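You operate a simulated robot arm through the tools that you are given. There is no shell and no other tool. Be economical: measure what you need, move in short steps, check, and stop when the job is done.

You are at the controls of a simulated two-armed robot. One attempt, no reset.

Task
Pick up the brake fluid bottle with one hand, pass it to the other hand and put it on the blue rubber mat. Set down upright: brake fluid bottle.

Only the result counts: the job must be done as asked and must still hold three seconds after the hand-in. Knocking over, shifting, dropping, spilling or breaking anything else fails it.

Robot
Two 7-joint arms with two-finger parallel grippers on one trunk, on a base that drives. Base frame: it is fixed to the floor where the robot stands at the start and does not move with it; the origin is under the middle of the robot, x ahead of it, y to its left, z up. Lengths are in mm, angles in degrees, forces in N, time in s.
The left shoulder is at the start at [30, 119, 960], the right one opposite. With the tool pointing down near the work surface each hand reaches from about 280 to 680 mm from the robot's upright axis, wherever it stands, measured 20 degrees to its own side. Places, roughly: blue rubber mat [-3400, -2200, 800]. Payload 3.43 kg a hand.
Tool frame (each hand has its own): the origin (TCP) lies between the finger pads and is the grasp point; the fingertips stand 30 mm ahead of it; z points along the fingers, y is the line along which they close. The gripper opens to 94 mm. The fingers are 28 mm wide and 10 mm thick; the gripper's body (50 by 96 mm) begins 55 mm behind the TCP.
Orientation is that of the tool frame in the base frame, as a unit quaternion [x, y, z, w]. With the fingers straight down and closing along the base's y, the tool's x points along the base's -x, its y along +y and its z along -z.

Tools
- The arms move only by the tool send_rows. It takes "left_plan", "right_plan" or both (then of equal length, played together; a hand with none holds still); each is a list that holds one entry, the list of rows, each a list of 7 numbers: the shift along the tool's x, y, z in m, then the turn, a rotation vector about the tool's x, y, z in degrees, then the opening, from 0 (shut) to 1 (fully open). In form: [[[x, y, z, rx, ry, rz, gripper], ...]]. A call has 1 to 20 rows; each row is the pose to reach, as a shift and turn from the pose commanded when the call began, along the tool's axes at that moment. A row lasts 0.2 s, in which the tool goes at most 50 mm and 8.6 degrees; a call with a longer step from one row to the next is refused whole, and so is a gripper value outside its range. Where a pose cannot be reached the arm comes as near as it can. A force on the tool above 40 N (or 10 N above the force at the start of the call, whichever is more), or a blocked arm, ends the call early, and 0.2 s more pass. The fingers move at their own pace (about 72 mm/s each) and stop on an object; they squeeze with about 34 N. The grip force told is the motor's: it shows also when the fingers shut on nothing. Time passes only in rows, and 0.2 s behind the last, so rows that repeat a pose let the fingers close. The reply holds the time, the measured pose of the TCP, the force on the tool along the base axes, the opening and the grip force, in the units named above and with some noise, with the torque about the TCP (base axes, N m) and any sound that the robot's microphone picked up.
- Cameras (640 x 400 px; columns grow to the right, rows downward): "scene" is now at [38.5, 21.1, 1655.7]; the picture's right is [0.31, -0.95, 0.00], its down [-0.80, -0.26, -0.55] and it looks along [0.52, 0.17, -0.84] (base axes); focal length 280 px, centre (320, 200). "left" rides on the left gripper at [76, -14, -103] in its tool frame; the picture's right is [0.18, 0.98, 0.00], its down [-0.75, 0.14, -0.64] and it looks along [-0.63, 0.12, 0.77] (tool axes); focal length 243 px, centre (320, 200). "right" rides on the right gripper at [76, 14, -103] in its tool frame; the picture's right is [-0.18, 0.98, 0.00], its down [-0.75, -0.14, -0.64] and it looks along [-0.63, -0.12, 0.77] (tool axes); focal length 243 px, centre (320, 200).
- get_image(camera): a new picture of that camera. It takes no simulated time.
- move_column(by): slides the trunk up (or, below 0, down) by that many mm; the arms and the scene camera ride with it, the base frame stays. It gives what a move gives, with no picture.
- drive_base(legs): drives the robot by 1 to 6 legs, each [ahead, turn to the left] in mm and degrees, along the robot's own axes; the way and the turn of a leg run together, so that a leg with both is an arc; at most 1500 mm and 180 degrees a leg. The arms and the cameras ride along, it lands a little off, and it stops where it bumps. It gives what a move gives.
- turn_head(pan, tilt): turns the head with the scene camera to pan (to the left, within 143 degrees either way) and tilt (down, from -29 to 69), counted from straight ahead of the robot. It gives what a move gives.
- pixel_to_xyz(camera, pixels): for up to 12 pixels [column, row] of the newest picture of that camera ("zoom" is the newest enlarged one), the place [x, y, z] in the base frame of the surface seen there, good to about 3 mm. It takes no simulated time.
- inspect(camera, box): a new picture of the part [left, top, right, bottom] of that camera's present view, enlarged. It takes no simulated time.
- finish_job(): hands the job in; it is judged then, once.

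Go step by step. Measure first, check grasps and placings, and put right what went wrong. The budget is 80 turns and 62 pictures, counting those below and the enlarged ones. Unless the task says otherwise, let go and move clear before handing in, and close with one line.

The tools are called after "Request:" by a JSON object that holds its "op" and its "data". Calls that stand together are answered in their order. send_rows: Moves the arms, as the interface text tells. Its arguments: {"type":"object","properties":{"left_plan":{"type":"array","items":{"type":"array","items":{"type":"array","items":{"type":"number"}}}},"right_plan":{"type":"array","items":{"type":"array","items":{"type":"array","items":{"type":"number"}}}}},"required":[]} The other tools are called the same way: move_column (by) slides the trunk up or down; drive_base (legs) drives the base; turn_head (pan, tilt) turns the head that bears the scene camera; get_image (camera) takes a picture; pixel_to_xyz (camera, pixels) gives the place of the surface under pixels of a picture; inspect (camera, box) takes an enlarged picture of a part of a camera's view; finish_job () hands the job in.

At the start:

```text
clock: 0.0
left_eef_pos: [354.3, 404.5, 1118.6]
left_orientation: [0.001, 1.0, 0.001, 0.0]
left_force: [0.7, 0.0, -0.6]
left_torque: [-0.02, 0.01, -0.01]
left_gripper_width: 94.0
left_gripper_force: 0.1
right_eef_pos: [297.5, -4.6, 1153.5]
right_orientation: [0.0, 1.0, 0.0, 0.001]
right_force: [-0.3, 0.6, 0.8]
right_torque: [0.05, -0.02, -0.01]
right_gripper_width: 93.9
right_gripper_force: 0.1
trunk travel left (down, up): [-225.0, 185.0]
robot x, y, heading: [-1.9, 1.6, -0.2]
head pan, tilt: [18.0, 56.7]
```

scene: 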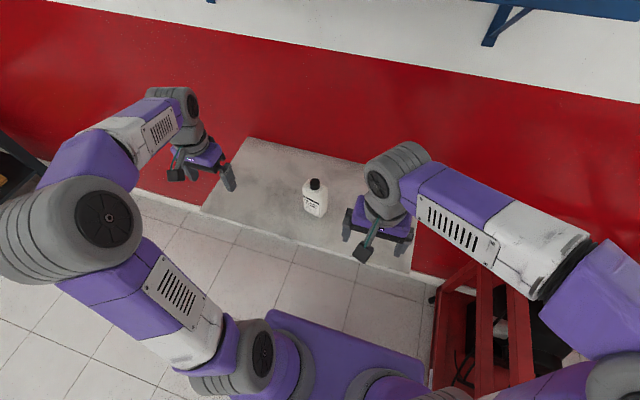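
right: 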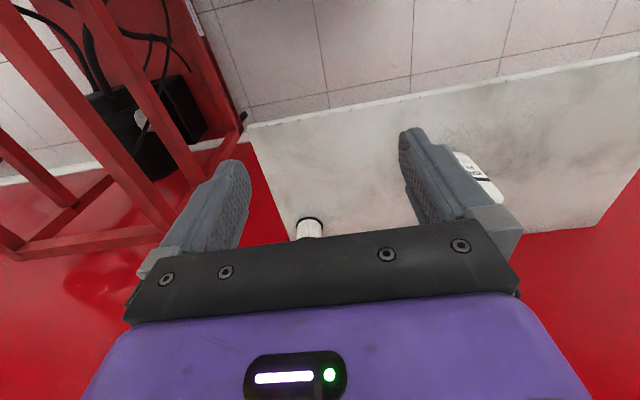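
left: 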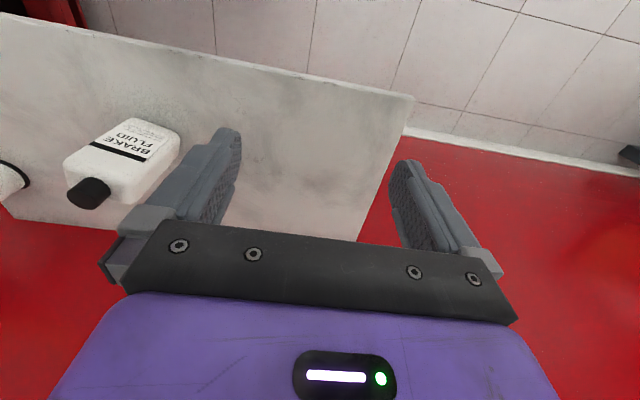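

The scene shows the bottle at about (316,197), and the right camera hints at a second white object at (310,228) under the right hand. I'll enlarge and measure.

Request:
{"op": "inspect", "data": {"camera": "scene", "box": [200, 130, 430, 274]}}

Request:
{"op": "pixel_to_xyz", "data": {"camera": "scene", "pixels": [[316, 183], [314, 200], [250, 140], [205, 210], [295, 243], [340, 160], [322, 212], [304, 205]]}}

Request:
{"op": "pixel_to_xyz", "data": {"camera": "right", "pixels": [[310, 222], [310, 235], [480, 175], [350, 150], [300, 200]]}}

Request:
{"op": "pixel_to_xyz", "data": {"camera": "left", "pixels": [[88, 192], [72, 158], [122, 176], [135, 128], [8, 180], [10, 165], [178, 130], [300, 150]]}}

```text
2.78 times, centred on (315, 202) of scene
```

zoom: 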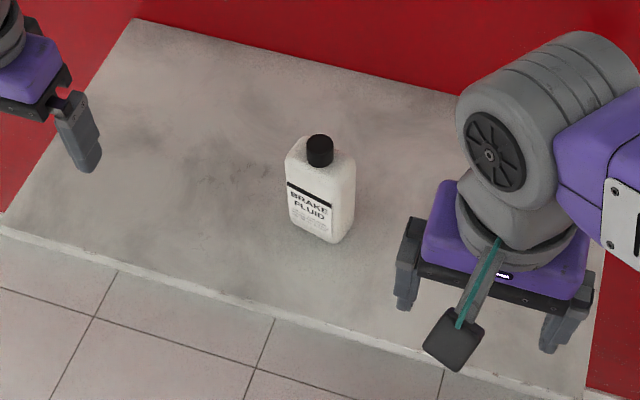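

```text
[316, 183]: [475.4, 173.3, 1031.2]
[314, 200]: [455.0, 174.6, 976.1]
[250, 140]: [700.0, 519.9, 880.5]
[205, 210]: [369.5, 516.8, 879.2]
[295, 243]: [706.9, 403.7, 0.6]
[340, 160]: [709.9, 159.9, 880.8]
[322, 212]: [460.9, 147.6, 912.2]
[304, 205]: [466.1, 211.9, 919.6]
```

```text
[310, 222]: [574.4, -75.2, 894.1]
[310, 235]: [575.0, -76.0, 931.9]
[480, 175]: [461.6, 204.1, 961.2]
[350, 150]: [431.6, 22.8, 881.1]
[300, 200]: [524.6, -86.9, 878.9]
```

```text
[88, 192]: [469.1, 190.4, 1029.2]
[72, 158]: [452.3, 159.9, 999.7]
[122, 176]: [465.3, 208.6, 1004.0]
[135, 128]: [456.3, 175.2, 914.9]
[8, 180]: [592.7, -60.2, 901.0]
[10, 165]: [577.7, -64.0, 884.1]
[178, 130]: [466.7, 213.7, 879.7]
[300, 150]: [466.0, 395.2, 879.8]
```

The bottle stands at about (475,178) with base at 880 and cap top at 1031; a small object is at (575,-75). The plan: the right hand grips low from the right side, lifts, and the left takes from above. First I'll turn the right hand to point left, camera up, high and clear.

Request:
{"op": "send_rows", "data": {"right_plan": [[[-0.012, 0.002, 0, -4.62, 4.62, 4.62, 1], [-0.024, 0.003, 0, -9.24, 9.24, 9.24, 1], [-0.036, 0.005, 0, -13.86, 13.86, 13.86, 1], [-0.048, 0.007, 0, -18.48, 18.48, 18.48, 1], [-0.06, 0.008, 0, -23.1, 23.1, 23.1, 1], [-0.072, 0.01, 0, -27.72, 27.72, 27.72, 1], [-0.084, 0.01, 0, -32.34, 32.34, 32.34, 1], [-0.096, 0.01, 0, -36.96, 36.96, 36.96, 1], [-0.108, 0.01, 0, -41.58, 41.58, 41.58, 1], [-0.12, 0.01, 0, -46.2, 46.2, 46.2, 1], [-0.132, 0.01, 0, -50.82, 50.82, 50.82, 1], [-0.144, 0.01, 0, -55.44, 55.44, 55.44, 1], [-0.156, 0.01, 0, -60.06, 60.06, 60.06, 1], [-0.168, 0.01, 0, -64.68, 64.68, 64.68, 1], [-0.178, 0.01, 0, -69.28, 69.28, 69.28, 1], [-0.178, 0.01, 0, -69.28, 69.28, 69.28, 1]]]}}

Request:
{"op": "get_image", "data": {"camera": "scene"}}

Request:
{"op": "get_image", "data": {"camera": "right"}}

```text
clock: 3.4
left_eef_pos: [354.8, 405.8, 1119.0]
left_orientation: [0.0, 1.0, -0.001, 0.0]
left_force: [-0.5, -0.1, -0.1]
left_torque: [0.0, 0.03, -0.01]
left_gripper_width: 94.0
left_gripper_force: 0.0
right_eef_pos: [474.6, 7.7, 1152.5]
right_orientation: [0.501, 0.499, 0.501, -0.5]
right_force: [0.1, 0.1, 0.7]
right_torque: [-0.02, 0.01, 0.01]
right_gripper_width: 94.0
right_gripper_force: 0.0
trunk travel left (down, up): [-225.0, 185.0]
robot x, y, heading: [-1.6, 1.0, 0.1]
head pan, tilt: [18.0, 56.7]
```

```text
57 pictures are left
```

scene: 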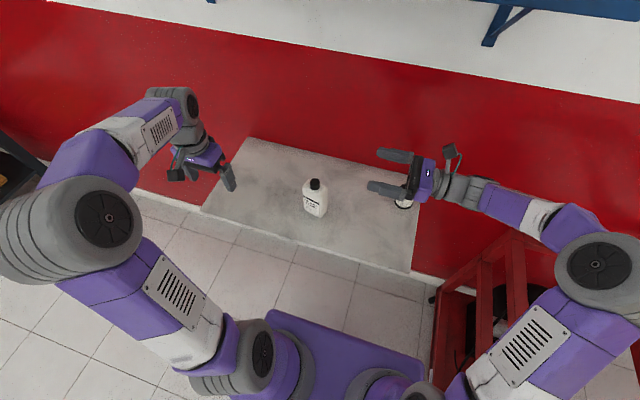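

```text
56 pictures are left
```

right: 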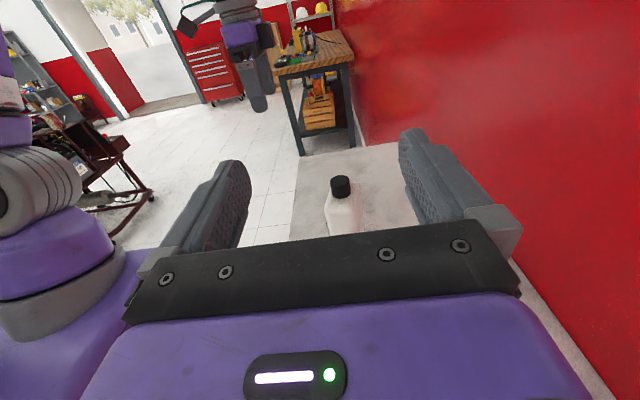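

The right hand is level and pointing left, as wanted. I'll measure the small object near (404,205) and the bottle's sides before lowering.

Request:
{"op": "inspect", "data": {"camera": "scene", "box": [290, 130, 450, 230]}}

Request:
{"op": "pixel_to_xyz", "data": {"camera": "zoom", "pixels": [[452, 310], [445, 320], [475, 310], [458, 295], [60, 240], [135, 240], [145, 210], [108, 200], [90, 330], [130, 335], [60, 320], [145, 320]]}}

```text
4.00 times, centred on (370, 180) of scene
```

zoom: 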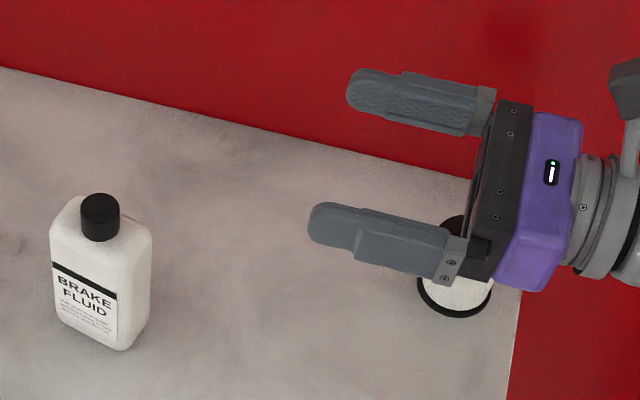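

```text
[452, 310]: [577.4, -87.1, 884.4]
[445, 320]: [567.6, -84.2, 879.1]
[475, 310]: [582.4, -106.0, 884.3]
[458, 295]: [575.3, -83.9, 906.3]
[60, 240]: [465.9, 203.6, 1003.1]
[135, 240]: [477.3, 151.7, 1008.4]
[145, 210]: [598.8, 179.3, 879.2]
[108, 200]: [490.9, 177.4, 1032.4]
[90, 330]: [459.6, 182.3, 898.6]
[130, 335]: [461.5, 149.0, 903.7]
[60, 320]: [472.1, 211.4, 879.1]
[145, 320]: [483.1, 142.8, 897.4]
```

The bottle centre is about (480,177), 68 wide and 45–50 deep; the white round object's nearest edge is at x≈567, clear of the hand. I'll lower the right hand to z≈938 short of the bottle, then check.

Request:
{"op": "send_rows", "data": {"right_plan": [[[-0.04, 0.004, 0, 0, 0, 0, 1], [-0.08, 0.004, 0, 0, 0, 0, 1], [-0.12, 0.004, 0, 0, 0, 0, 1], [-0.15, 0.004, 0, 0, 0, 0, 1], [-0.18, 0.004, 0, 0, 0, 0, 1], [-0.2, 0.004, 0, 0, 0, 0, 1], [-0.2145, 0.004, 0, 0, 0, 0, 1], [-0.2145, 0.004, 0.03, 0, 0, 0, 1], [-0.2145, 0.004, 0.05, 0, 0, 0, 1], [-0.2145, 0.004, 0.05, 0, 0, 0, 1]]]}}

Request:
{"op": "get_image", "data": {"camera": "scene"}}

Request:
{"op": "get_image", "data": {"camera": "right"}}

```text
clock: 5.6
left_eef_pos: [354.4, 404.8, 1119.8]
left_orientation: [0.001, 1.0, 0.0, 0.0]
left_force: [0.7, 0.0, 0.1]
left_torque: [0.0, 0.04, -0.02]
left_gripper_width: 94.1
left_gripper_force: 0.1
right_eef_pos: [480.3, 56.4, 939.5]
right_orientation: [-0.5, -0.5, -0.5, 0.5]
right_force: [-0.2, -0.4, 0.4]
right_torque: [-0.01, 0.03, -0.01]
right_gripper_width: 93.7
right_gripper_force: 0.0
trunk travel left (down, up): [-225.0, 185.0]
robot x, y, heading: [1.1, -0.7, -0.2]
head pan, tilt: [18.0, 56.7]
```

```text
54 pictures are left
```

scene: 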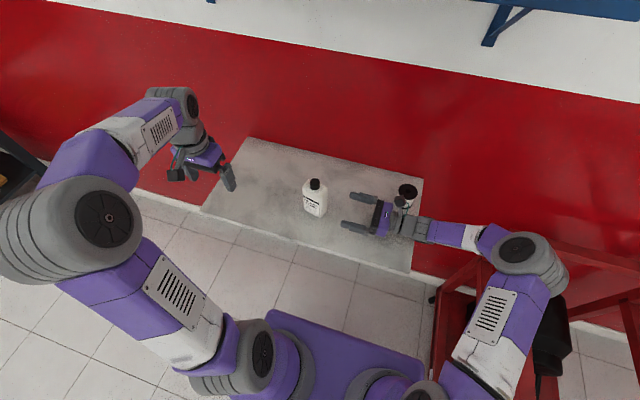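

```text
53 pictures are left
```

right: 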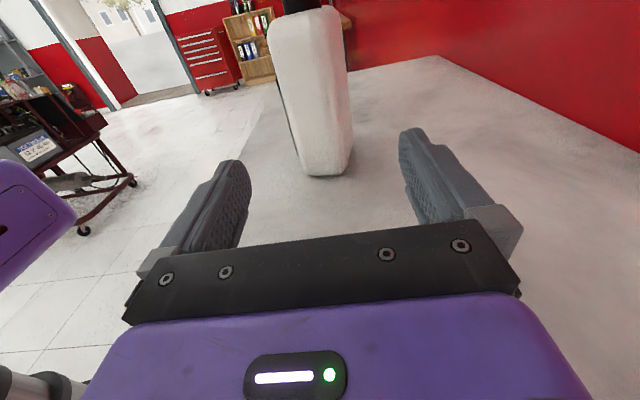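

The bottle lies between the fingers in the right view (280–350); I'll measure its side-face corners to get its yaw.

Request:
{"op": "pixel_to_xyz", "data": {"camera": "right", "pixels": [[308, 165], [344, 163], [300, 120], [345, 110], [325, 120], [285, 100], [290, 130]]}}

Request:
{"op": "inspect", "data": {"camera": "scene", "box": [290, 160, 430, 248]}}

```text
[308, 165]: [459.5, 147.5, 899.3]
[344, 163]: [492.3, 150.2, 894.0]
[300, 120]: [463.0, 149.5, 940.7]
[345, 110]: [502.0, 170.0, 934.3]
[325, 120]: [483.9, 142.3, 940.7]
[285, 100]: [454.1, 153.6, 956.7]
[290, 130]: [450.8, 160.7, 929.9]
```

```text
4.55 times, centred on (360, 204) of scene
```

zoom: 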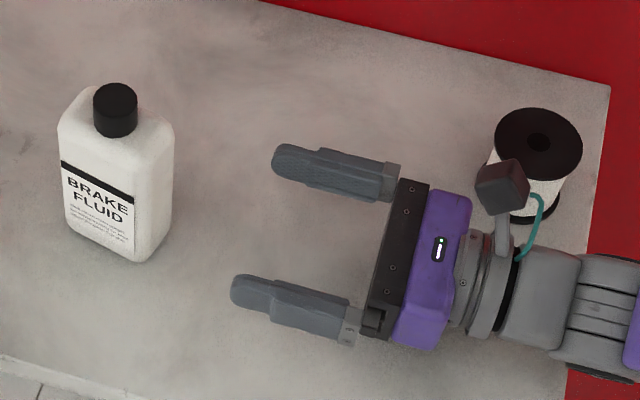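

I'll take several points on the label face and cap to pin the yaw.

Request:
{"op": "pixel_to_xyz", "data": {"camera": "zoom", "pixels": [[66, 185], [80, 190], [95, 195], [110, 200], [125, 205], [132, 210], [142, 200], [155, 190], [168, 180], [115, 85], [115, 105], [95, 90]]}}

```text
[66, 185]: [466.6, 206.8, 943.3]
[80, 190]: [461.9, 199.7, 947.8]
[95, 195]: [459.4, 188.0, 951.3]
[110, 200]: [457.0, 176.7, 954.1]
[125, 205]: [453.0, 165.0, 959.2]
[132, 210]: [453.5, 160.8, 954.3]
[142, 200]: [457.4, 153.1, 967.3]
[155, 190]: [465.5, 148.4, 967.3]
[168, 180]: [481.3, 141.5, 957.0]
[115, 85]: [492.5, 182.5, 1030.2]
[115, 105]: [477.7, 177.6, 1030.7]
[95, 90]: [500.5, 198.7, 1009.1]
```

The label face runs from (467,207) to (453,165), so the bottle is yawed about -15°, centre near (483,179). I'll turn the right hand -15° about the vertical, line up and advance along the bottle's width.

Request:
{"op": "send_rows", "data": {"right_plan": [[[0, -0.015, 0.002, -7.5, 0, 0, 1], [0, -0.029, 0.004, -15, 0, 0, 1], [0, -0.022, 0.032, -15, 0, 0, 1], [0, -0.014, 0.06, -15, 0, 0, 1], [0, -0.007, 0.088, -15, 0, 0, 1], [0, -0.003, 0.103, -15, 0, 0, 1], [0, 0.001, 0.116, -15, 0, 0, 1], [0, 0.001, 0.116, -15, 0, 0, 1]]]}}

Request:
{"op": "inspect", "data": {"camera": "scene", "box": [270, 150, 430, 250]}}

Request:
{"op": "get_image", "data": {"camera": "right"}}

```text
clock: 7.4
left_eef_pos: [355.2, 404.6, 1118.1]
left_orientation: [0.0, 1.0, 0.0, 0.0]
left_force: [0.0, -0.3, 0.1]
left_torque: [0.05, -0.03, -0.02]
left_gripper_width: 93.7
left_gripper_force: 0.0
right_eef_pos: [480.6, 173.3, 938.2]
right_orientation: [0.561, 0.43, 0.561, -0.431]
right_force: [-0.4, 0.3, 1.3]
right_torque: [0.01, 0.02, -0.02]
right_gripper_width: 93.9
right_gripper_force: 0.1
trunk travel left (down, up): [-225.0, 185.0]
robot x, y, heading: [-0.7, 2.5, 0.3]
head pan, tilt: [18.0, 56.7]
```

```text
4.00 times, centred on (350, 200) of scene
```

zoom: 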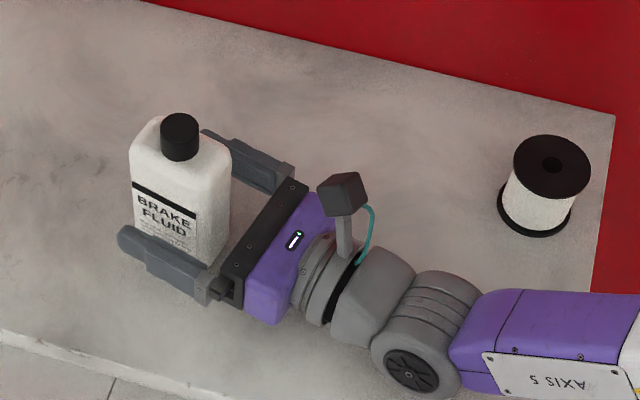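

```text
50 pictures are left
```

right: 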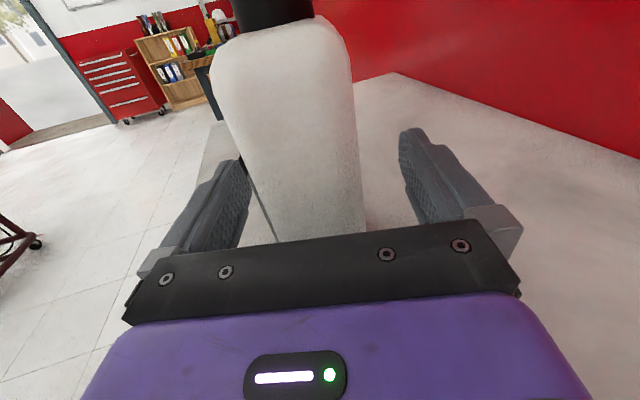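

The bottle is squarely between the fingers and its face matches the finger direction. Closing now, then lifting 90 mm.

Request:
{"op": "send_rows", "data": {"right_plan": [[[0, 0, 0, 0, 0, 0, 0], [0, 0, 0, 0, 0, 0, 0], [0, 0, 0, 0, 0, 0, 0], [0, 0, 0, 0, 0, 0, 0], [0, 0, 0, 0, 0, 0, 0], [0, 0, 0, 0, 0, 0, 0], [0.01, 0, 0, 0, 0, 0, 0], [0.03, 0, 0, 0, 0, 0, 0], [0.05, 0, 0, 0, 0, 0, 0], [0.07, 0, 0, 0, 0, 0, 0], [0.09, 0, 0, 0, 0, 0, 0], [0.09, 0, 0, 0, 0, 0, 0]]]}}

Request:
{"op": "get_image", "data": {"camera": "scene"}}

Request:
{"op": "get_image", "data": {"camera": "right"}}

```text
clock: 10.0
left_eef_pos: [354.5, 403.9, 1117.7]
left_orientation: [-0.001, 1.0, 0.0, 0.001]
left_force: [0.3, 0.4, -0.6]
left_torque: [-0.04, 0.01, -0.01]
left_gripper_width: 94.1
left_gripper_force: 0.0
right_eef_pos: [480.4, 172.0, 1028.0]
right_orientation: [0.562, 0.429, 0.561, -0.431]
right_force: [-0.1, 0.0, -3.6]
right_torque: [-0.05, 0.02, -0.03]
right_gripper_width: 50.2
right_gripper_force: 34.1
trunk travel left (down, up): [-225.0, 185.0]
robot x, y, heading: [1.1, -0.3, -0.4]
head pan, tilt: [18.0, 56.7]
```

```text
49 pictures are left
```

scene: 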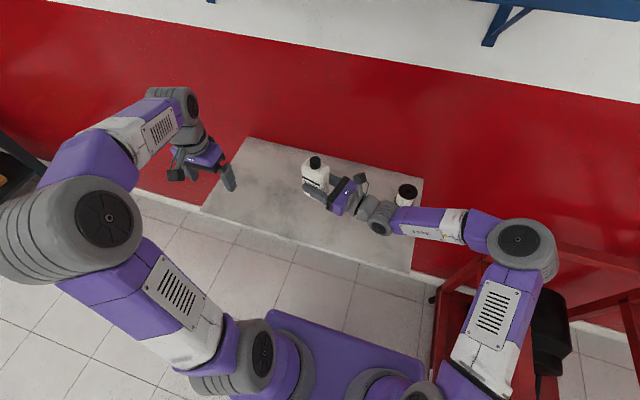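

```text
48 pictures are left
```

right: 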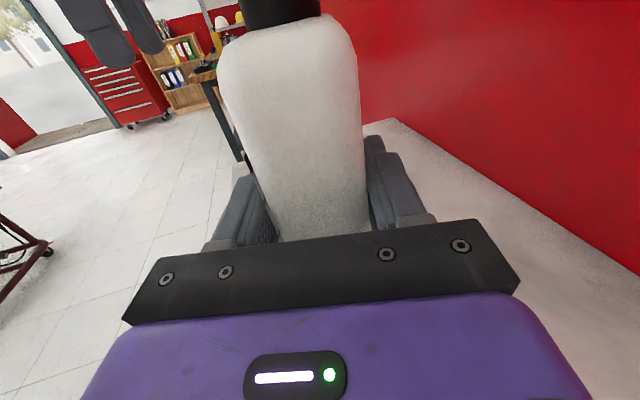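

The bottle is held at 50 mm width with its weight on the right hand; cap top is now ~1121. I'll bring the left hand above it, rolled 105° so it closes across the bottle's depth.

Request:
{"op": "send_rows", "data": {"left_plan": [[[0, 0, -0.04, 0, 0, 8.08, 1], [0, 0, -0.08, 0, 0, 16.16, 1], [0, 0, -0.1, 0, 0, 24.24, 1], [-0.013, -0.023, -0.1, 0, 0, 32.32, 1], [-0.026, -0.046, -0.1, 0, 0, 40.4, 1], [-0.038, -0.068, -0.1, 0, 0, 48.48, 1], [-0.051, -0.09, -0.1, 0, 0, 56.56, 1], [-0.064, -0.113, -0.1, 0, 0, 64.64, 1], [-0.077, -0.136, -0.1, 0, 0, 72.72, 1], [-0.089, -0.158, -0.1, 0, 0, 80.8, 1], [-0.102, -0.181, -0.1, 0, 0, 88.88, 1], [-0.115, -0.204, -0.1, 0, 0, 96.96, 1], [-0.1275, -0.226, -0.1, 0, 0, 105, 1], [-0.1275, -0.226, -0.1, 0, 0, 105, 1]]]}}

Request:
{"op": "get_image", "data": {"camera": "left"}}

Request:
{"op": "get_image", "data": {"camera": "scene"}}

```text
clock: 13.0
left_eef_pos: [481.8, 178.4, 1217.0]
left_orientation: [0.794, 0.608, 0.0, 0.0]
left_force: [0.0, 0.6, -0.5]
left_torque: [0.0, 0.0, -0.01]
left_gripper_width: 94.2
left_gripper_force: 0.0
right_eef_pos: [479.5, 172.6, 1029.0]
right_orientation: [0.561, 0.431, 0.561, -0.43]
right_force: [-1.2, 0.9, -3.4]
right_torque: [-0.03, -0.01, -0.01]
right_gripper_width: 49.8
right_gripper_force: 34.3
trunk travel left (down, up): [-225.0, 185.0]
robot x, y, heading: [0.5, 3.2, -0.1]
head pan, tilt: [18.0, 56.7]
```

```text
47 pictures are left
```

left: 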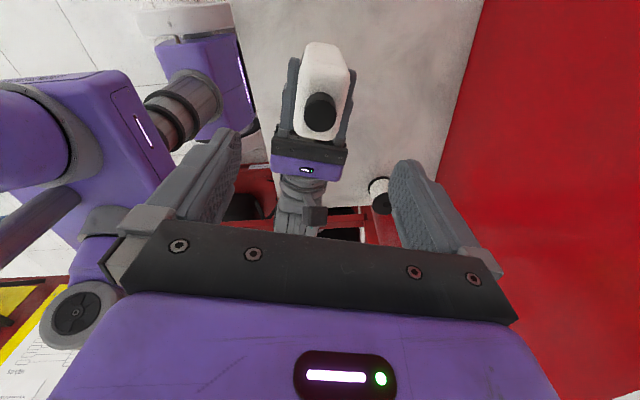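

```text
46 pictures are left
```

scene: 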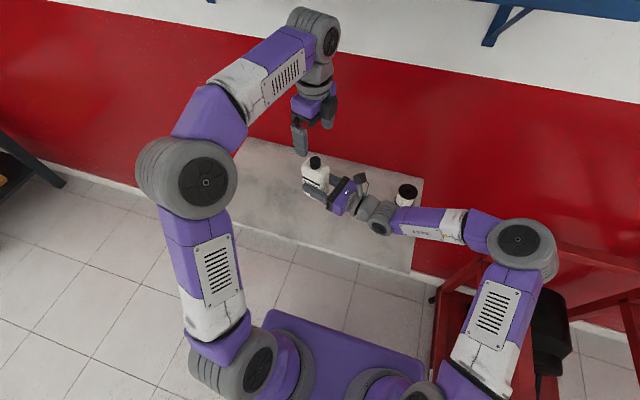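

The left hand is above the bottle with the camera on the far side; I'll measure the cap and the right fingers' tops from the left picture.

Request:
{"op": "pixel_to_xyz", "data": {"camera": "left", "pixels": [[320, 120], [307, 112], [335, 112], [319, 98], [303, 75], [345, 75], [325, 55], [292, 100], [350, 100], [298, 130], [340, 130]]}}

```text
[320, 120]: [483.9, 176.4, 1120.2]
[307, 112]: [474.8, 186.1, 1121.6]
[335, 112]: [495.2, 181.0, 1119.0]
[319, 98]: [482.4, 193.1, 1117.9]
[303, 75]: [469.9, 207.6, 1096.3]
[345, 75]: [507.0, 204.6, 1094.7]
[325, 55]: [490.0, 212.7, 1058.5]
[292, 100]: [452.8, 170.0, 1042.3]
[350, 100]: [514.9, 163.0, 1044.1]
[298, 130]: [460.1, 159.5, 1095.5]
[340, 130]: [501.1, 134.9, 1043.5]
```

Cap centre ≈ (484,181,1120), right finger tops at 1043. I'll lower the left hand to TCP z≈1083, so its tips stay ~10 mm above the right fingers.

Request:
{"op": "send_rows", "data": {"left_plan": [[[0.0025, 0.0015, 0.03, 0, 0, 0, 1], [0.0025, 0.0015, 0.06, 0, 0, 0, 1], [0.0025, 0.0015, 0.09, 0, 0, 0, 1], [0.0025, 0.0015, 0.115, 0, 0, 0, 1], [0.0025, 0.0015, 0.134, 0, 0, 0, 1], [0.0025, 0.0015, 0.134, 0, 0, 0, 1]]]}}

Request:
{"op": "get_image", "data": {"camera": "left"}}

Request:
{"op": "inspect", "data": {"camera": "scene", "box": [250, 90, 410, 240]}}

```text
clock: 14.4
left_eef_pos: [482.7, 179.4, 1083.2]
left_orientation: [0.794, 0.608, 0.0, 0.0]
left_force: [0.3, -0.4, 0.2]
left_torque: [-0.01, -0.03, 0.0]
left_gripper_width: 93.9
left_gripper_force: 0.1
right_eef_pos: [480.5, 172.2, 1029.0]
right_orientation: [0.561, 0.43, 0.561, -0.431]
right_force: [-0.2, 0.3, -3.3]
right_torque: [-0.03, 0.0, -0.03]
right_gripper_width: 50.1
right_gripper_force: 34.0
trunk travel left (down, up): [-225.0, 185.0]
robot x, y, heading: [1.9, 2.9, 0.1]
head pan, tilt: [18.0, 56.7]
```

```text
45 pictures are left
```

left: 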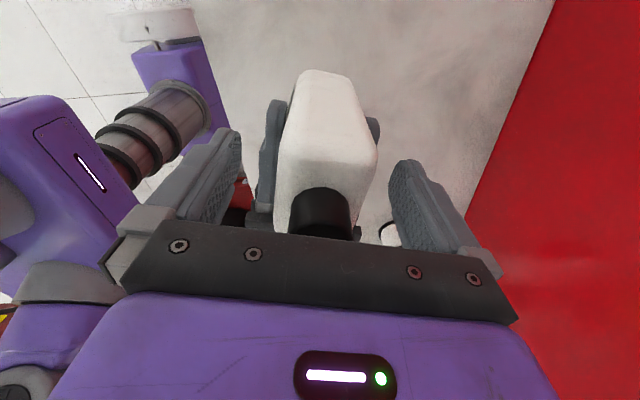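

```text
2.67 times, centred on (330, 165) of scene
```

zoom: 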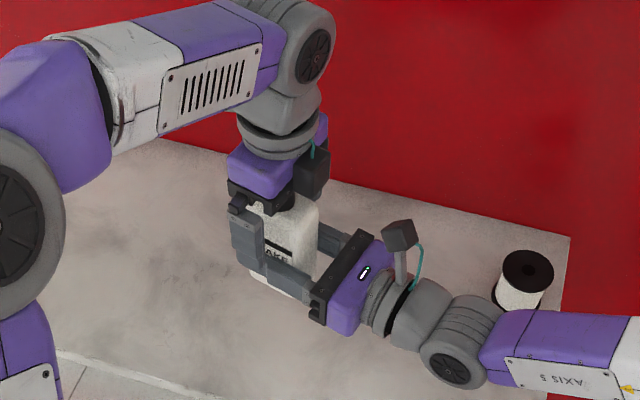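

The bottle sits between the left fingers (left view 275–378). Closing the left hand while the right still holds.

Request:
{"op": "send_rows", "data": {"left_plan": [[[0, 0, 0, 0, 0, 0, 0], [0, 0, 0, 0, 0, 0, 0], [0, 0, 0, 0, 0, 0, 0], [0, 0, 0, 0, 0, 0, 0], [0, 0, 0, 0, 0, 0, 0], [0, 0, 0, 0, 0, 0, 0]]]}}

```text
clock: 15.8
left_eef_pos: [483.0, 180.8, 1084.6]
left_orientation: [0.793, 0.609, 0.0, 0.0]
left_force: [1.5, -0.1, -0.6]
left_torque: [0.04, -0.05, 0.02]
left_gripper_width: 50.3
left_gripper_force: 34.5
right_eef_pos: [480.2, 171.6, 1028.9]
right_orientation: [0.561, 0.43, 0.561, -0.431]
right_force: [-1.1, 0.3, -2.1]
right_torque: [-0.06, -0.03, -0.04]
right_gripper_width: 50.1
right_gripper_force: 34.2
trunk travel left (down, up): [-225.0, 185.0]
robot x, y, heading: [1.6, -3.9, -0.1]
head pan, tilt: [18.0, 56.7]
```

Both hands hold the bottle at 50 mm. Opening the right hand and backing it out along its own axis.

Request:
{"op": "send_rows", "data": {"right_plan": [[[0, 0, 0, 0, 0, 0, 1], [0, 0, 0, 0, 0, 0, 1], [0, 0, 0, 0, 0, 0, 1], [0, 0, 0, 0, 0, 0, 1], [0, 0, -0.02, 0, 0, 0, 1], [0, 0, -0.05, 0, 0, 0, 1], [0, 0, -0.09, 0, 0, 0, 1], [0, 0, -0.13, 0, 0, 0, 1], [0, 0, -0.16, 0, 0, 0, 1]]]}}

Request:
{"op": "get_image", "data": {"camera": "scene"}}

Request:
{"op": "get_image", "data": {"camera": "right"}}

```text
clock: 17.8
left_eef_pos: [481.7, 180.9, 1083.5]
left_orientation: [0.793, 0.609, 0.0, 0.0]
left_force: [-0.4, 0.1, 0.7]
left_torque: [0.01, -0.01, -0.03]
left_gripper_width: 50.5
left_gripper_force: 34.1
right_eef_pos: [437.5, 16.1, 1029.4]
right_orientation: [0.561, 0.43, 0.561, -0.431]
right_force: [0.1, 0.0, 0.5]
right_torque: [0.02, 0.01, 0.0]
right_gripper_width: 94.0
right_gripper_force: 0.0
trunk travel left (down, up): [-225.0, 185.0]
robot x, y, heading: [-2.4, 2.5, 0.0]
head pan, tilt: [18.0, 56.7]
```

```text
43 pictures are left
```

scene: 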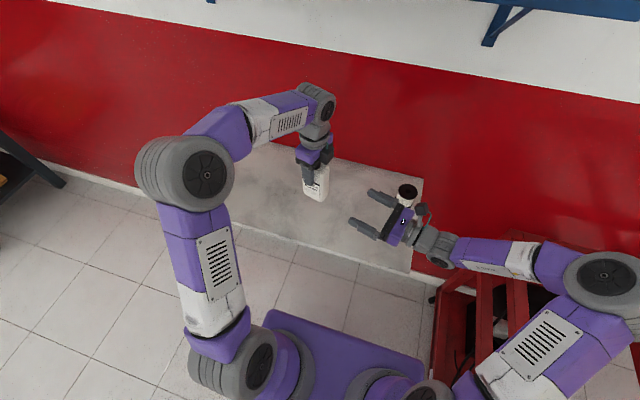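

```text
42 pictures are left
```

right: 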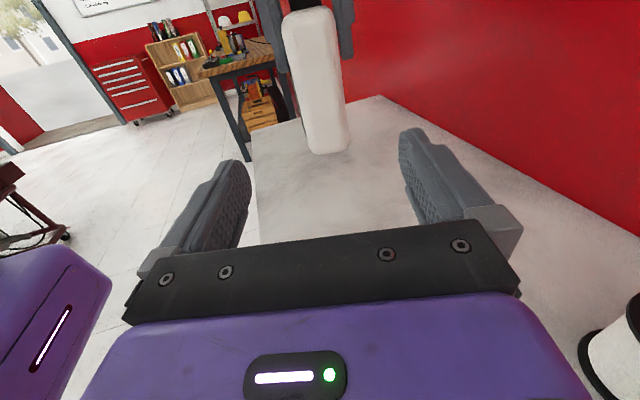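

The left hand alone holds the bottle and the right is clear. Now I'll lift and tuck both arms for driving, returning the right hand to pointing down.

Request:
{"op": "send_rows", "data": {"left_plan": [[[0, 0, -0.03, 0, 0, 0, 0], [0, 0, -0.06, 0, 0, 0, 0], [0, 0, -0.09, 0, 0, 0, 0], [-0.001, -0.01, -0.09, 0, 0, 0, 0], [-0.002, -0.02, -0.09, 0, 0, 0, 0], [-0.003, -0.03, -0.09, 0, 0, 0, 0], [-0.004, -0.04, -0.09, 0, 0, 0, 0], [-0.005, -0.05, -0.09, 0, 0, 0, 0], [-0.006, -0.06, -0.09, 0, 0, 0, 0], [-0.007, -0.07, -0.09, 0, 0, 0, 0], [-0.008, -0.08, -0.09, 0, 0, 0, 0], [-0.009, -0.09, -0.09, 0, 0, 0, 0], [-0.01, -0.1, -0.09, 0, 0, 0, 0], [-0.011, -0.11, -0.09, 0, 0, 0, 0], [-0.012, -0.12, -0.09, 0, 0, 0, 0], [-0.014, -0.131, -0.09, 0, 0, 0, 0], [-0.014, -0.131, -0.09, 0, 0, 0, 0], [-0.014, -0.131, -0.09, 0, 0, 0, 0], [-0.014, -0.131, -0.09, 0, 0, 0, 0]]], "right_plan": [[[0.04, 0, 0, 0, 0, 0, 1], [0.08, 0, 0, 0, 0, 0, 1], [0.12, 0, 0, 0, 0, 0, 1], [0.131, -0.007, -0.008, 5.01, -3.84, -5.01, 1], [0.131, -0.013, -0.016, 10.02, -7.68, -10.02, 1], [0.131, -0.02, -0.024, 15.03, -11.52, -15.03, 1], [0.131, -0.027, -0.032, 20.04, -15.36, -20.04, 1], [0.131, -0.033, -0.04, 25.05, -19.2, -25.05, 1], [0.131, -0.04, -0.048, 30.06, -23.04, -30.06, 1], [0.131, -0.047, -0.056, 35.07, -26.88, -35.07, 1], [0.131, -0.053, -0.064, 40.08, -30.72, -40.08, 1], [0.131, -0.06, -0.072, 45.09, -34.56, -45.09, 1], [0.131, -0.067, -0.08, 50.1, -38.4, -50.1, 1], [0.131, -0.073, -0.088, 55.11, -42.24, -55.11, 1], [0.131, -0.08, -0.096, 60.12, -46.08, -60.12, 1], [0.131, -0.087, -0.104, 65.13, -49.92, -65.13, 1], [0.131, -0.094, -0.112, 70.14, -53.76, -70.14, 1], [0.131, -0.1, -0.12, 75.15, -57.6, -75.15, 1], [0.131, -0.107, -0.128, 80.2, -61.5, -80.2, 1]]]}}

Request:
{"op": "turn_head", "data": {"pan": 140, "tilt": 20}}

Request:
{"op": "get_image", "data": {"camera": "scene"}}

Request:
{"op": "turn_head", "data": {"pan": -140, "tilt": 20}}

Request:
{"op": "get_image", "data": {"camera": "scene"}}

```text
clock: 21.8
left_eef_pos: [354.4, 201.7, 1174.9]
left_orientation: [0.793, 0.609, 0.0, 0.0]
left_force: [-1.1, -0.5, -4.4]
left_torque: [0.03, -0.02, 0.02]
left_gripper_width: 50.1
left_gripper_force: 33.7
right_eef_pos: [302.5, -79.7, 1158.7]
right_orientation: [0.0, 1.0, 0.0, 0.001]
right_force: [0.3, 0.4, 0.0]
right_torque: [0.01, -0.01, 0.02]
right_gripper_width: 93.9
right_gripper_force: 0.1
trunk travel left (down, up): [-225.0, 185.0]
robot x, y, heading: [0.1, -1.5, -0.1]
head pan, tilt: [18.0, 56.7]
```

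```text
clock: 23.8
left_eef_pos: [354.8, 201.4, 1175.2]
left_orientation: [0.793, 0.609, 0.001, 0.0]
left_force: [0.1, 0.3, -3.6]
left_torque: [0.01, -0.01, 0.01]
left_gripper_width: 50.4
left_gripper_force: 33.7
right_eef_pos: [302.0, -79.3, 1158.9]
right_orientation: [0.0, 1.0, 0.001, 0.0]
right_force: [-0.9, 0.6, 0.6]
right_torque: [0.01, -0.02, 0.02]
right_gripper_width: 93.8
right_gripper_force: 0.1
trunk travel left (down, up): [-225.0, 185.0]
robot x, y, heading: [-2.2, 2.6, -0.1]
head pan, tilt: [140.0, 20.0]
```

```text
41 pictures are left
```

scene: 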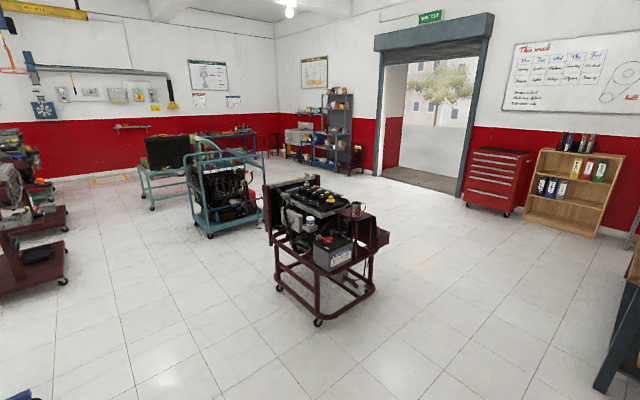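

```text
clock: 27.7
left_eef_pos: [354.4, 202.4, 1175.0]
left_orientation: [0.793, 0.609, 0.0, 0.0]
left_force: [0.1, 0.1, -4.5]
left_torque: [0.04, 0.0, 0.0]
left_gripper_width: 50.4
left_gripper_force: 34.2
right_eef_pos: [302.6, -78.9, 1159.0]
right_orientation: [0.0, 1.0, 0.001, -0.001]
right_force: [-0.7, -0.1, -0.1]
right_torque: [0.02, 0.0, 0.01]
right_gripper_width: 94.2
right_gripper_force: 0.1
trunk travel left (down, up): [-225.0, 185.0]
robot x, y, heading: [-1.7, -0.6, -0.1]
head pan, tilt: [-140.0, 20.0]
```

```text
40 pictures are left
```

scene: 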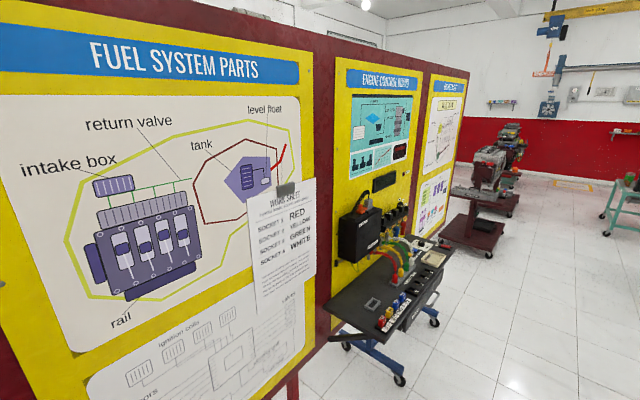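

The mat's bearing (-147°) falls at about (354,160) in this view, behind the yellow board. I'll measure the board and obstacles from this picture.

Request:
{"op": "pixel_to_xyz", "data": {"camera": "scene", "pixels": [[310, 350], [325, 325], [400, 150], [467, 150], [445, 250], [400, 378], [345, 345], [500, 330], [485, 255], [530, 212], [480, 150], [620, 230]]}}

Request:
{"op": "turn_head", "data": {"pan": -90, "tilt": 35}}

Request:
{"op": "get_image", "data": {"camera": "scene"}}

```text
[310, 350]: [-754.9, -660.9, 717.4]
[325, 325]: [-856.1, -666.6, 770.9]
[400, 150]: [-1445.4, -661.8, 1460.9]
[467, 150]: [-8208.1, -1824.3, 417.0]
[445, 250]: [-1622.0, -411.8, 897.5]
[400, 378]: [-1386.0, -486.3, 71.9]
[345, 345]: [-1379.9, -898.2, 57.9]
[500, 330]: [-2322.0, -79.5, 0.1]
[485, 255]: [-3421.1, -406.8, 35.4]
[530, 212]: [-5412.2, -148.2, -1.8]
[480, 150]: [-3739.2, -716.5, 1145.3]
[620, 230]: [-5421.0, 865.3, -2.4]
```

```text
clock: 28.9
left_eef_pos: [354.5, 201.3, 1176.1]
left_orientation: [0.793, 0.609, 0.0, 0.0]
left_force: [-0.6, -0.2, -4.3]
left_torque: [0.0, 0.0, -0.03]
left_gripper_width: 50.2
left_gripper_force: 33.6
right_eef_pos: [302.1, -79.2, 1159.5]
right_orientation: [0.0, 1.0, 0.001, 0.0]
right_force: [0.9, 0.3, 0.2]
right_torque: [0.02, -0.04, -0.01]
right_gripper_width: 93.9
right_gripper_force: 0.0
trunk travel left (down, up): [-225.0, 185.0]
robot x, y, heading: [0.2, -0.8, -0.3]
head pan, tilt: [-90.0, 35.0]
```

```text
39 pictures are left
```

scene: 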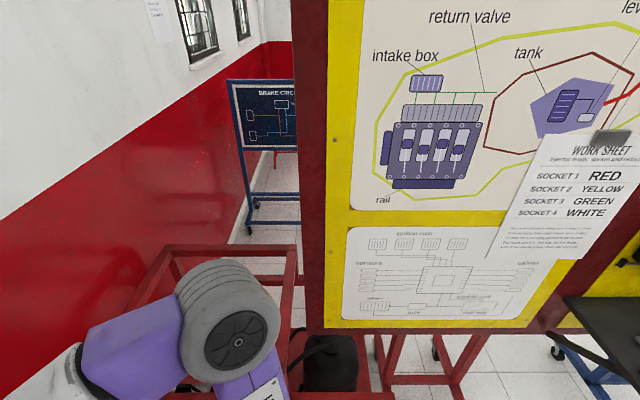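

The board runs along y≈-660 to about x≈-3000, so the mat is behind it. I'll back off 450 mm from the table and turn left to look along the free aisle.

Request:
{"op": "drive_base", "data": {"legs": [[-450, 0]]}}

Request:
{"op": "turn_head", "data": {"pan": 143, "tilt": 30}}

Request:
{"op": "get_image", "data": {"camera": "scene"}}

Request:
{"op": "pixel_to_xyz", "data": {"camera": "scene", "pixels": [[100, 100], [200, 150], [300, 250], [220, 250], [100, 250], [380, 200], [350, 100], [40, 150], [20, 250], [450, 250], [550, 200], [250, 60]]}}

```text
clock: 31.6
left_eef_pos: [-95.7, 200.8, 1175.4]
left_orientation: [0.795, 0.607, 0.001, 0.0]
left_force: [0.1, 0.7, -4.4]
left_torque: [-0.02, -0.01, 0.02]
left_gripper_width: 50.1
left_gripper_force: 34.2
right_eef_pos: [-149.8, -78.9, 1158.3]
right_orientation: [0.003, 1.0, 0.001, 0.0]
right_force: [0.4, 0.7, -0.5]
right_torque: [-0.02, -0.02, -0.02]
right_gripper_width: 94.1
right_gripper_force: 0.0
trunk travel left (down, up): [-225.0, 185.0]
robot x, y, heading: [-451.7, 4.5, -0.5]
head pan, tilt: [-90.0, 35.0]
```

```text
clock: 34.9
left_eef_pos: [-94.8, 200.9, 1175.3]
left_orientation: [0.795, 0.607, 0.0, 0.0]
left_force: [-0.4, -0.7, -4.2]
left_torque: [-0.03, 0.02, 0.02]
left_gripper_width: 50.1
left_gripper_force: 34.4
right_eef_pos: [-149.2, -78.7, 1159.4]
right_orientation: [0.003, 1.0, 0.001, -0.001]
right_force: [0.7, -0.2, -0.1]
right_torque: [0.05, -0.02, -0.02]
right_gripper_width: 94.1
right_gripper_force: 0.1
trunk travel left (down, up): [-225.0, 185.0]
robot x, y, heading: [-448.6, 2.9, -0.5]
head pan, tilt: [143.0, 30.0]
```

```text
38 pictures are left
```

scene: 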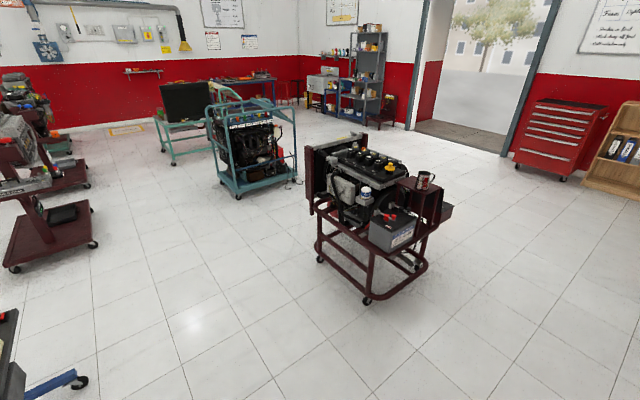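

```text
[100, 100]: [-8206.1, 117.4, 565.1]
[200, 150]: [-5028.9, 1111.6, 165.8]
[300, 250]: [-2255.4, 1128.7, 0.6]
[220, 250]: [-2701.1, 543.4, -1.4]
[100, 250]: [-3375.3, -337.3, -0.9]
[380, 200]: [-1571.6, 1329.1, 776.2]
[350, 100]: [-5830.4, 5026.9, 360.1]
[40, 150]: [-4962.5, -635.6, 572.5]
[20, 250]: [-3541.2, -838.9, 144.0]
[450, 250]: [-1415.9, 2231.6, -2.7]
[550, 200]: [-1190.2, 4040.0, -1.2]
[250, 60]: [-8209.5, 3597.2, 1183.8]
```

The aisle around y≈300 is free between the board's bench (y≈-400) and the engine trolley (y≈1000+). I'll turn and drive along it to about x=-2200.

Request:
{"op": "drive_base", "data": {"legs": [[0, 160], [900, 0], [0, 20], [800, 0]]}}

Request:
{"op": "turn_head", "data": {"pan": 45, "tilt": 20}}

Request:
{"op": "get_image", "data": {"camera": "scene"}}

Request:
{"op": "pixel_to_xyz", "data": {"camera": "scene", "pixels": [[100, 200], [200, 200], [300, 200], [400, 200], [500, 200], [600, 200], [100, 300], [200, 300], [300, 300], [400, 300], [500, 300], [600, 300]]}}

```text
clock: 51.1
left_eef_pos: [-2440.3, 115.2, 1176.2]
left_orientation: [-0.606, 0.795, 0.0, 0.001]
left_force: [0.6, -0.4, -4.2]
left_torque: [0.03, 0.02, 0.01]
left_gripper_width: 50.4
left_gripper_force: 34.0
right_eef_pos: [-2384.7, 394.6, 1158.7]
right_orientation: [1.0, -0.002, 0.0, 0.001]
right_force: [0.0, -0.5, 0.1]
right_torque: [0.03, -0.02, 0.05]
right_gripper_width: 93.8
right_gripper_force: 0.1
trunk travel left (down, up): [-225.0, 185.0]
robot x, y, heading: [-2083.3, 315.3, 180.0]
head pan, tilt: [143.0, 30.0]
```

```text
clock: 52.8
left_eef_pos: [-2438.2, 114.2, 1175.2]
left_orientation: [-0.607, 0.795, 0.001, 0.0]
left_force: [-0.1, -0.2, -3.5]
left_torque: [0.01, 0.01, 0.02]
left_gripper_width: 50.3
left_gripper_force: 34.2
right_eef_pos: [-2384.3, 393.6, 1159.9]
right_orientation: [1.0, -0.002, 0.0, 0.001]
right_force: [-0.1, 0.1, -0.1]
right_torque: [-0.01, 0.01, -0.03]
right_gripper_width: 93.9
right_gripper_force: 0.0
trunk travel left (down, up): [-225.0, 185.0]
robot x, y, heading: [-2085.0, 315.2, 179.8]
head pan, tilt: [45.0, 20.0]
```

```text
37 pictures are left
```

scene: 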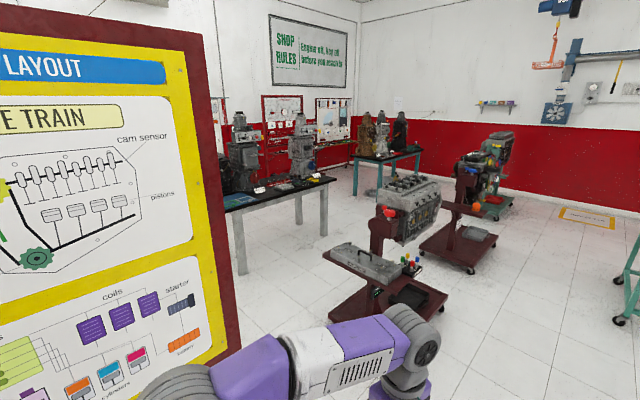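

```text
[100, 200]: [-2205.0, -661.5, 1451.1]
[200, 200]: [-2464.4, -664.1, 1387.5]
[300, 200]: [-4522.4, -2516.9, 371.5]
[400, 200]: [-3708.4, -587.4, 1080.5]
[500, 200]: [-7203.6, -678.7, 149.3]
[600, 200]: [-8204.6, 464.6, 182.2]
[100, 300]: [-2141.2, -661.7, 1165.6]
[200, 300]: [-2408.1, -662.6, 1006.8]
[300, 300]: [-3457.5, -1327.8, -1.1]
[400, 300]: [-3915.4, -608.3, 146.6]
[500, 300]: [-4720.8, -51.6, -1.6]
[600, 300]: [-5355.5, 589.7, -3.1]
```

A gap opens past the board's end (x≈-2600), and the black-topped table with engines beyond is likely the mat's. I'll zoom there and measure the gap and table.

Request:
{"op": "inspect", "data": {"camera": "scene", "box": [190, 80, 450, 320]}}

Request:
{"op": "pixel_to_xyz", "data": {"camera": "scene", "pixels": [[228, 210], [335, 180], [258, 188], [240, 272], [323, 235], [329, 318], [330, 252], [385, 235], [345, 245], [215, 250], [230, 330], [270, 200]]}}

```text
1.67 times, centred on (320, 200) of scene
```

zoom: 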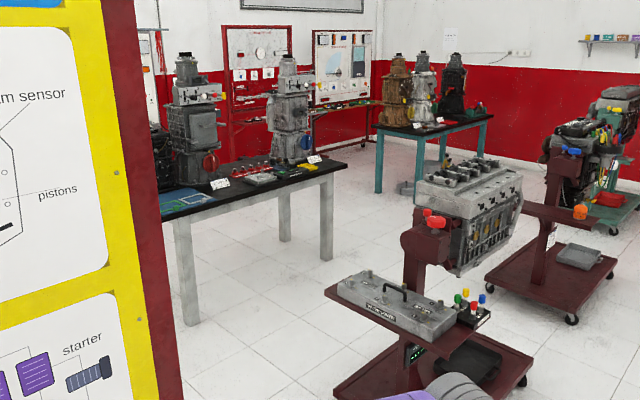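

```text
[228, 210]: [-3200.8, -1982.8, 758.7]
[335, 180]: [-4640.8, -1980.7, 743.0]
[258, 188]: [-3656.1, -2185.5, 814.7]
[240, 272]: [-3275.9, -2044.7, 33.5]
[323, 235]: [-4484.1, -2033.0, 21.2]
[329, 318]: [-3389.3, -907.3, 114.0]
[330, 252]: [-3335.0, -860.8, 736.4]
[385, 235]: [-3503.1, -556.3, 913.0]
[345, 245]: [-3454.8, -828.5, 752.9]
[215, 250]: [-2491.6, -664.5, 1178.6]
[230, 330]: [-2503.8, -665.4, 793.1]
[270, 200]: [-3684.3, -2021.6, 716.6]
```

The blue mat shows at zoom (185,200) on the near end of that table; its front edge is at y≈-1980. I'll drive to about x=-2930, turn to face -y, and view the gap.

Request:
{"op": "drive_base", "data": {"legs": [[850, 0], [0, 90]]}}

Request:
{"op": "turn_head", "data": {"pan": 0, "tilt": 25}}

Request:
{"op": "get_image", "data": {"camera": "scene"}}

Request:
{"op": "pixel_to_xyz", "data": {"camera": "scene", "pixels": [[320, 150], [200, 200], [250, 200], [300, 200], [400, 200], [450, 200], [500, 200], [400, 150], [250, 300], [400, 300], [450, 300], [200, 300]]}}

```text
clock: 61.2
left_eef_pos: [-2749.5, -38.6, 1174.6]
left_orientation: [0.989, -0.145, -0.001, 0.0]
left_force: [0.3, 0.5, -4.3]
left_torque: [0.04, -0.01, -0.01]
left_gripper_width: 50.2
left_gripper_force: 33.6
right_eef_pos: [-3027.0, 23.3, 1159.1]
right_orientation: [0.718, 0.696, 0.0, 0.001]
right_force: [0.3, -0.9, -0.3]
right_torque: [-0.01, -0.01, -0.02]
right_gripper_width: 94.0
right_gripper_force: 0.1
trunk travel left (down, up): [-225.0, 185.0]
robot x, y, heading: [-2939.1, 322.4, -91.8]
head pan, tilt: [45.0, 20.0]
```

```text
clock: 62.3
left_eef_pos: [-2749.3, -38.2, 1175.3]
left_orientation: [0.989, -0.147, 0.0, 0.0]
left_force: [0.1, -0.6, -4.6]
left_torque: [-0.02, 0.01, -0.02]
left_gripper_width: 50.3
left_gripper_force: 34.5
right_eef_pos: [-3028.0, 23.2, 1160.1]
right_orientation: [0.718, 0.696, 0.001, 0.001]
right_force: [-0.4, 0.1, -0.2]
right_torque: [0.01, 0.01, 0.01]
right_gripper_width: 93.9
right_gripper_force: 0.0
trunk travel left (down, up): [-225.0, 185.0]
robot x, y, heading: [-2940.7, 322.8, -91.6]
head pan, tilt: [0.0, 25.0]
```

```text
35 pictures are left
```

scene: 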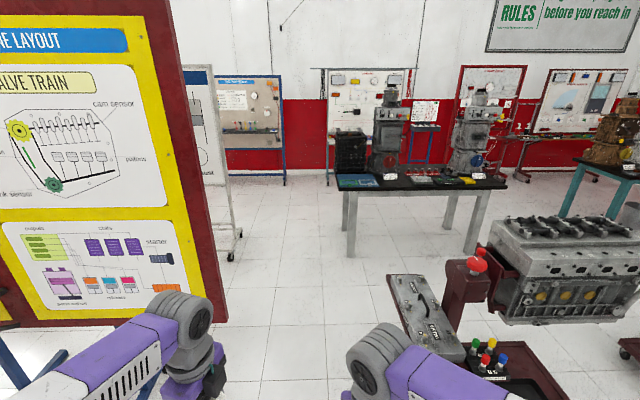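

```text
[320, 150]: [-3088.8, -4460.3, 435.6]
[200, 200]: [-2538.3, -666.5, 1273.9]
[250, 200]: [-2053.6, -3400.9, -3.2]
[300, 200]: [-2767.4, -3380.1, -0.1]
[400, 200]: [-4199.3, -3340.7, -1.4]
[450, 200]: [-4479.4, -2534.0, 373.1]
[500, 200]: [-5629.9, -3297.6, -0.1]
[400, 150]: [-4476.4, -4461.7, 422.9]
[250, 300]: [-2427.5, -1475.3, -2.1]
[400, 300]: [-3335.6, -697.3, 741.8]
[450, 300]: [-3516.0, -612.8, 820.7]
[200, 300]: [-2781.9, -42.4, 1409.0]
```

The gap runs from the board's edge (x≈-2560) to the trolley tray (x≈-3300), about 730 mm. I need to see how far my elbows stick out before going through.

Request:
{"op": "turn_head", "data": {"pan": 50, "tilt": 50}}

Request:
{"op": "get_image", "data": {"camera": "scene"}}

Request:
{"op": "turn_head", "data": {"pan": -50, "tilt": 50}}

Request:
{"op": "get_image", "data": {"camera": "scene"}}

```text
clock: 63.5
left_eef_pos: [-2749.7, -37.3, 1174.3]
left_orientation: [0.989, -0.145, 0.0, 0.0]
left_force: [-0.5, -0.6, -4.2]
left_torque: [0.02, -0.02, 0.0]
left_gripper_width: 50.0
left_gripper_force: 34.1
right_eef_pos: [-3027.9, 22.2, 1159.1]
right_orientation: [0.718, 0.697, 0.0, 0.001]
right_force: [0.1, -0.7, -0.1]
right_torque: [-0.03, 0.01, 0.01]
right_gripper_width: 94.1
right_gripper_force: 0.1
trunk travel left (down, up): [-225.0, 185.0]
robot x, y, heading: [-2939.3, 322.6, -91.8]
head pan, tilt: [50.0, 50.0]
```

```text
34 pictures are left
```

scene: 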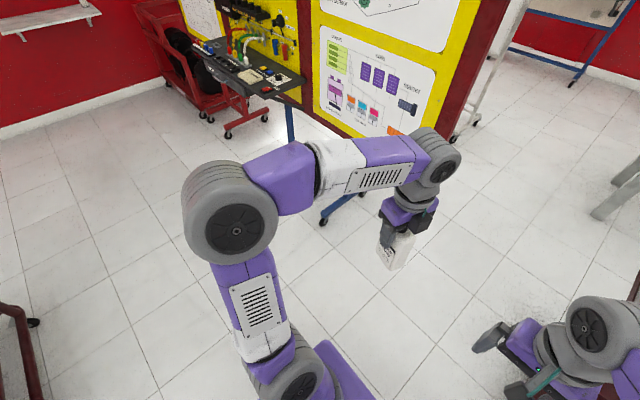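

```text
clock: 65.2
left_eef_pos: [-2749.8, -37.5, 1173.5]
left_orientation: [0.989, -0.145, 0.001, 0.001]
left_force: [-0.5, -0.6, -4.0]
left_torque: [0.0, -0.01, 0.0]
left_gripper_width: 50.2
left_gripper_force: 34.0
right_eef_pos: [-3027.1, 22.2, 1158.9]
right_orientation: [0.718, 0.696, 0.0, 0.001]
right_force: [-0.5, 0.2, 0.5]
right_torque: [-0.01, 0.0, 0.01]
right_gripper_width: 94.0
right_gripper_force: 0.0
trunk travel left (down, up): [-225.0, 185.0]
robot x, y, heading: [-2938.1, 321.9, -91.8]
head pan, tilt: [-50.0, 50.0]
```

```text
33 pictures are left
```

scene: 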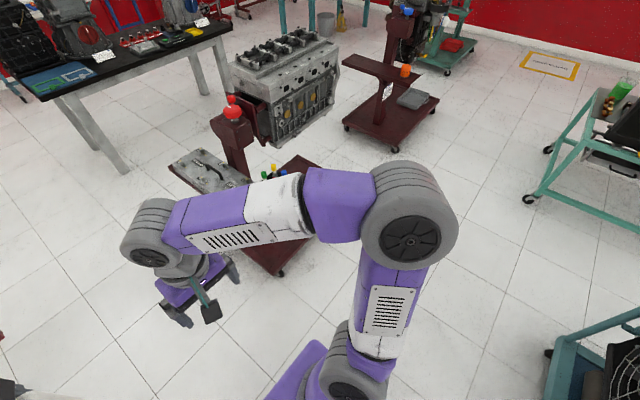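

I'll measure my right elbow and the trolley's edges in this view.

Request:
{"op": "pixel_to_xyz", "data": {"camera": "scene", "pixels": [[415, 240], [452, 230], [395, 175], [375, 215], [340, 190], [280, 272], [245, 275], [172, 165], [230, 105], [285, 270], [385, 310]]}}

```text
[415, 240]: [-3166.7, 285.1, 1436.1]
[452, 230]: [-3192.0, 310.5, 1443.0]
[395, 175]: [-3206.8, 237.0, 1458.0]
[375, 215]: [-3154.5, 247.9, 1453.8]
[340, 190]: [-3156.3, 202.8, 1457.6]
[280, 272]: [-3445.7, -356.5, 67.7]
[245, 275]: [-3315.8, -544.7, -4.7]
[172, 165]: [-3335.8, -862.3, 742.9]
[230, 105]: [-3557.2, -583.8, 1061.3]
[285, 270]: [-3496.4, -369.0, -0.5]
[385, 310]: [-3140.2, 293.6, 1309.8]
```

My elbows reach only ~±290 mm, so the 730 mm gap is passable along x≈-2935. I'll square up and go straight through to y≈-1300, then view the mat.

Request:
{"op": "drive_base", "data": {"legs": [[0, 1.8], [850, 0], [770, 0]]}}

Request:
{"op": "turn_head", "data": {"pan": -30, "tilt": 38}}

Request:
{"op": "get_image", "data": {"camera": "scene"}}

```text
clock: 73.9
left_eef_pos: [-2729.3, -1660.1, 1176.1]
left_orientation: [0.992, -0.13, 0.001, -0.001]
left_force: [-0.8, 0.3, -4.4]
left_torque: [0.01, -0.03, 0.02]
left_gripper_width: 50.2
left_gripper_force: 34.2
right_eef_pos: [-3009.3, -1608.1, 1160.2]
right_orientation: [0.705, 0.709, 0.001, 0.001]
right_force: [0.6, 0.4, -0.1]
right_torque: [0.01, 0.02, 0.02]
right_gripper_width: 93.6
right_gripper_force: 0.0
trunk travel left (down, up): [-225.0, 185.0]
robot x, y, heading: [-2932.6, -1305.8, -89.9]
head pan, tilt: [-50.0, 50.0]
```

```text
clock: 74.7
left_eef_pos: [-2729.4, -1658.9, 1175.4]
left_orientation: [0.992, -0.129, 0.0, 0.0]
left_force: [0.8, 0.3, -3.0]
left_torque: [0.0, 0.0, -0.01]
left_gripper_width: 50.2
left_gripper_force: 34.2
right_eef_pos: [-3009.7, -1608.3, 1158.2]
right_orientation: [0.705, 0.709, 0.001, 0.0]
right_force: [0.7, -0.1, 0.1]
right_torque: [-0.02, -0.03, 0.0]
right_gripper_width: 93.8
right_gripper_force: 0.1
trunk travel left (down, up): [-225.0, 185.0]
robot x, y, heading: [-2932.9, -1301.8, -89.9]
head pan, tilt: [-30.0, 38.0]
```

```text
32 pictures are left
```

scene: 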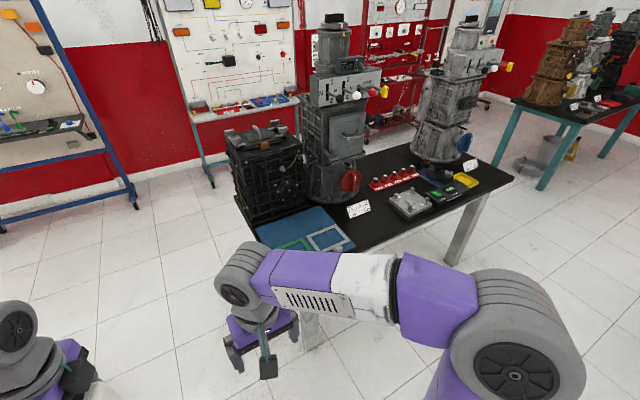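

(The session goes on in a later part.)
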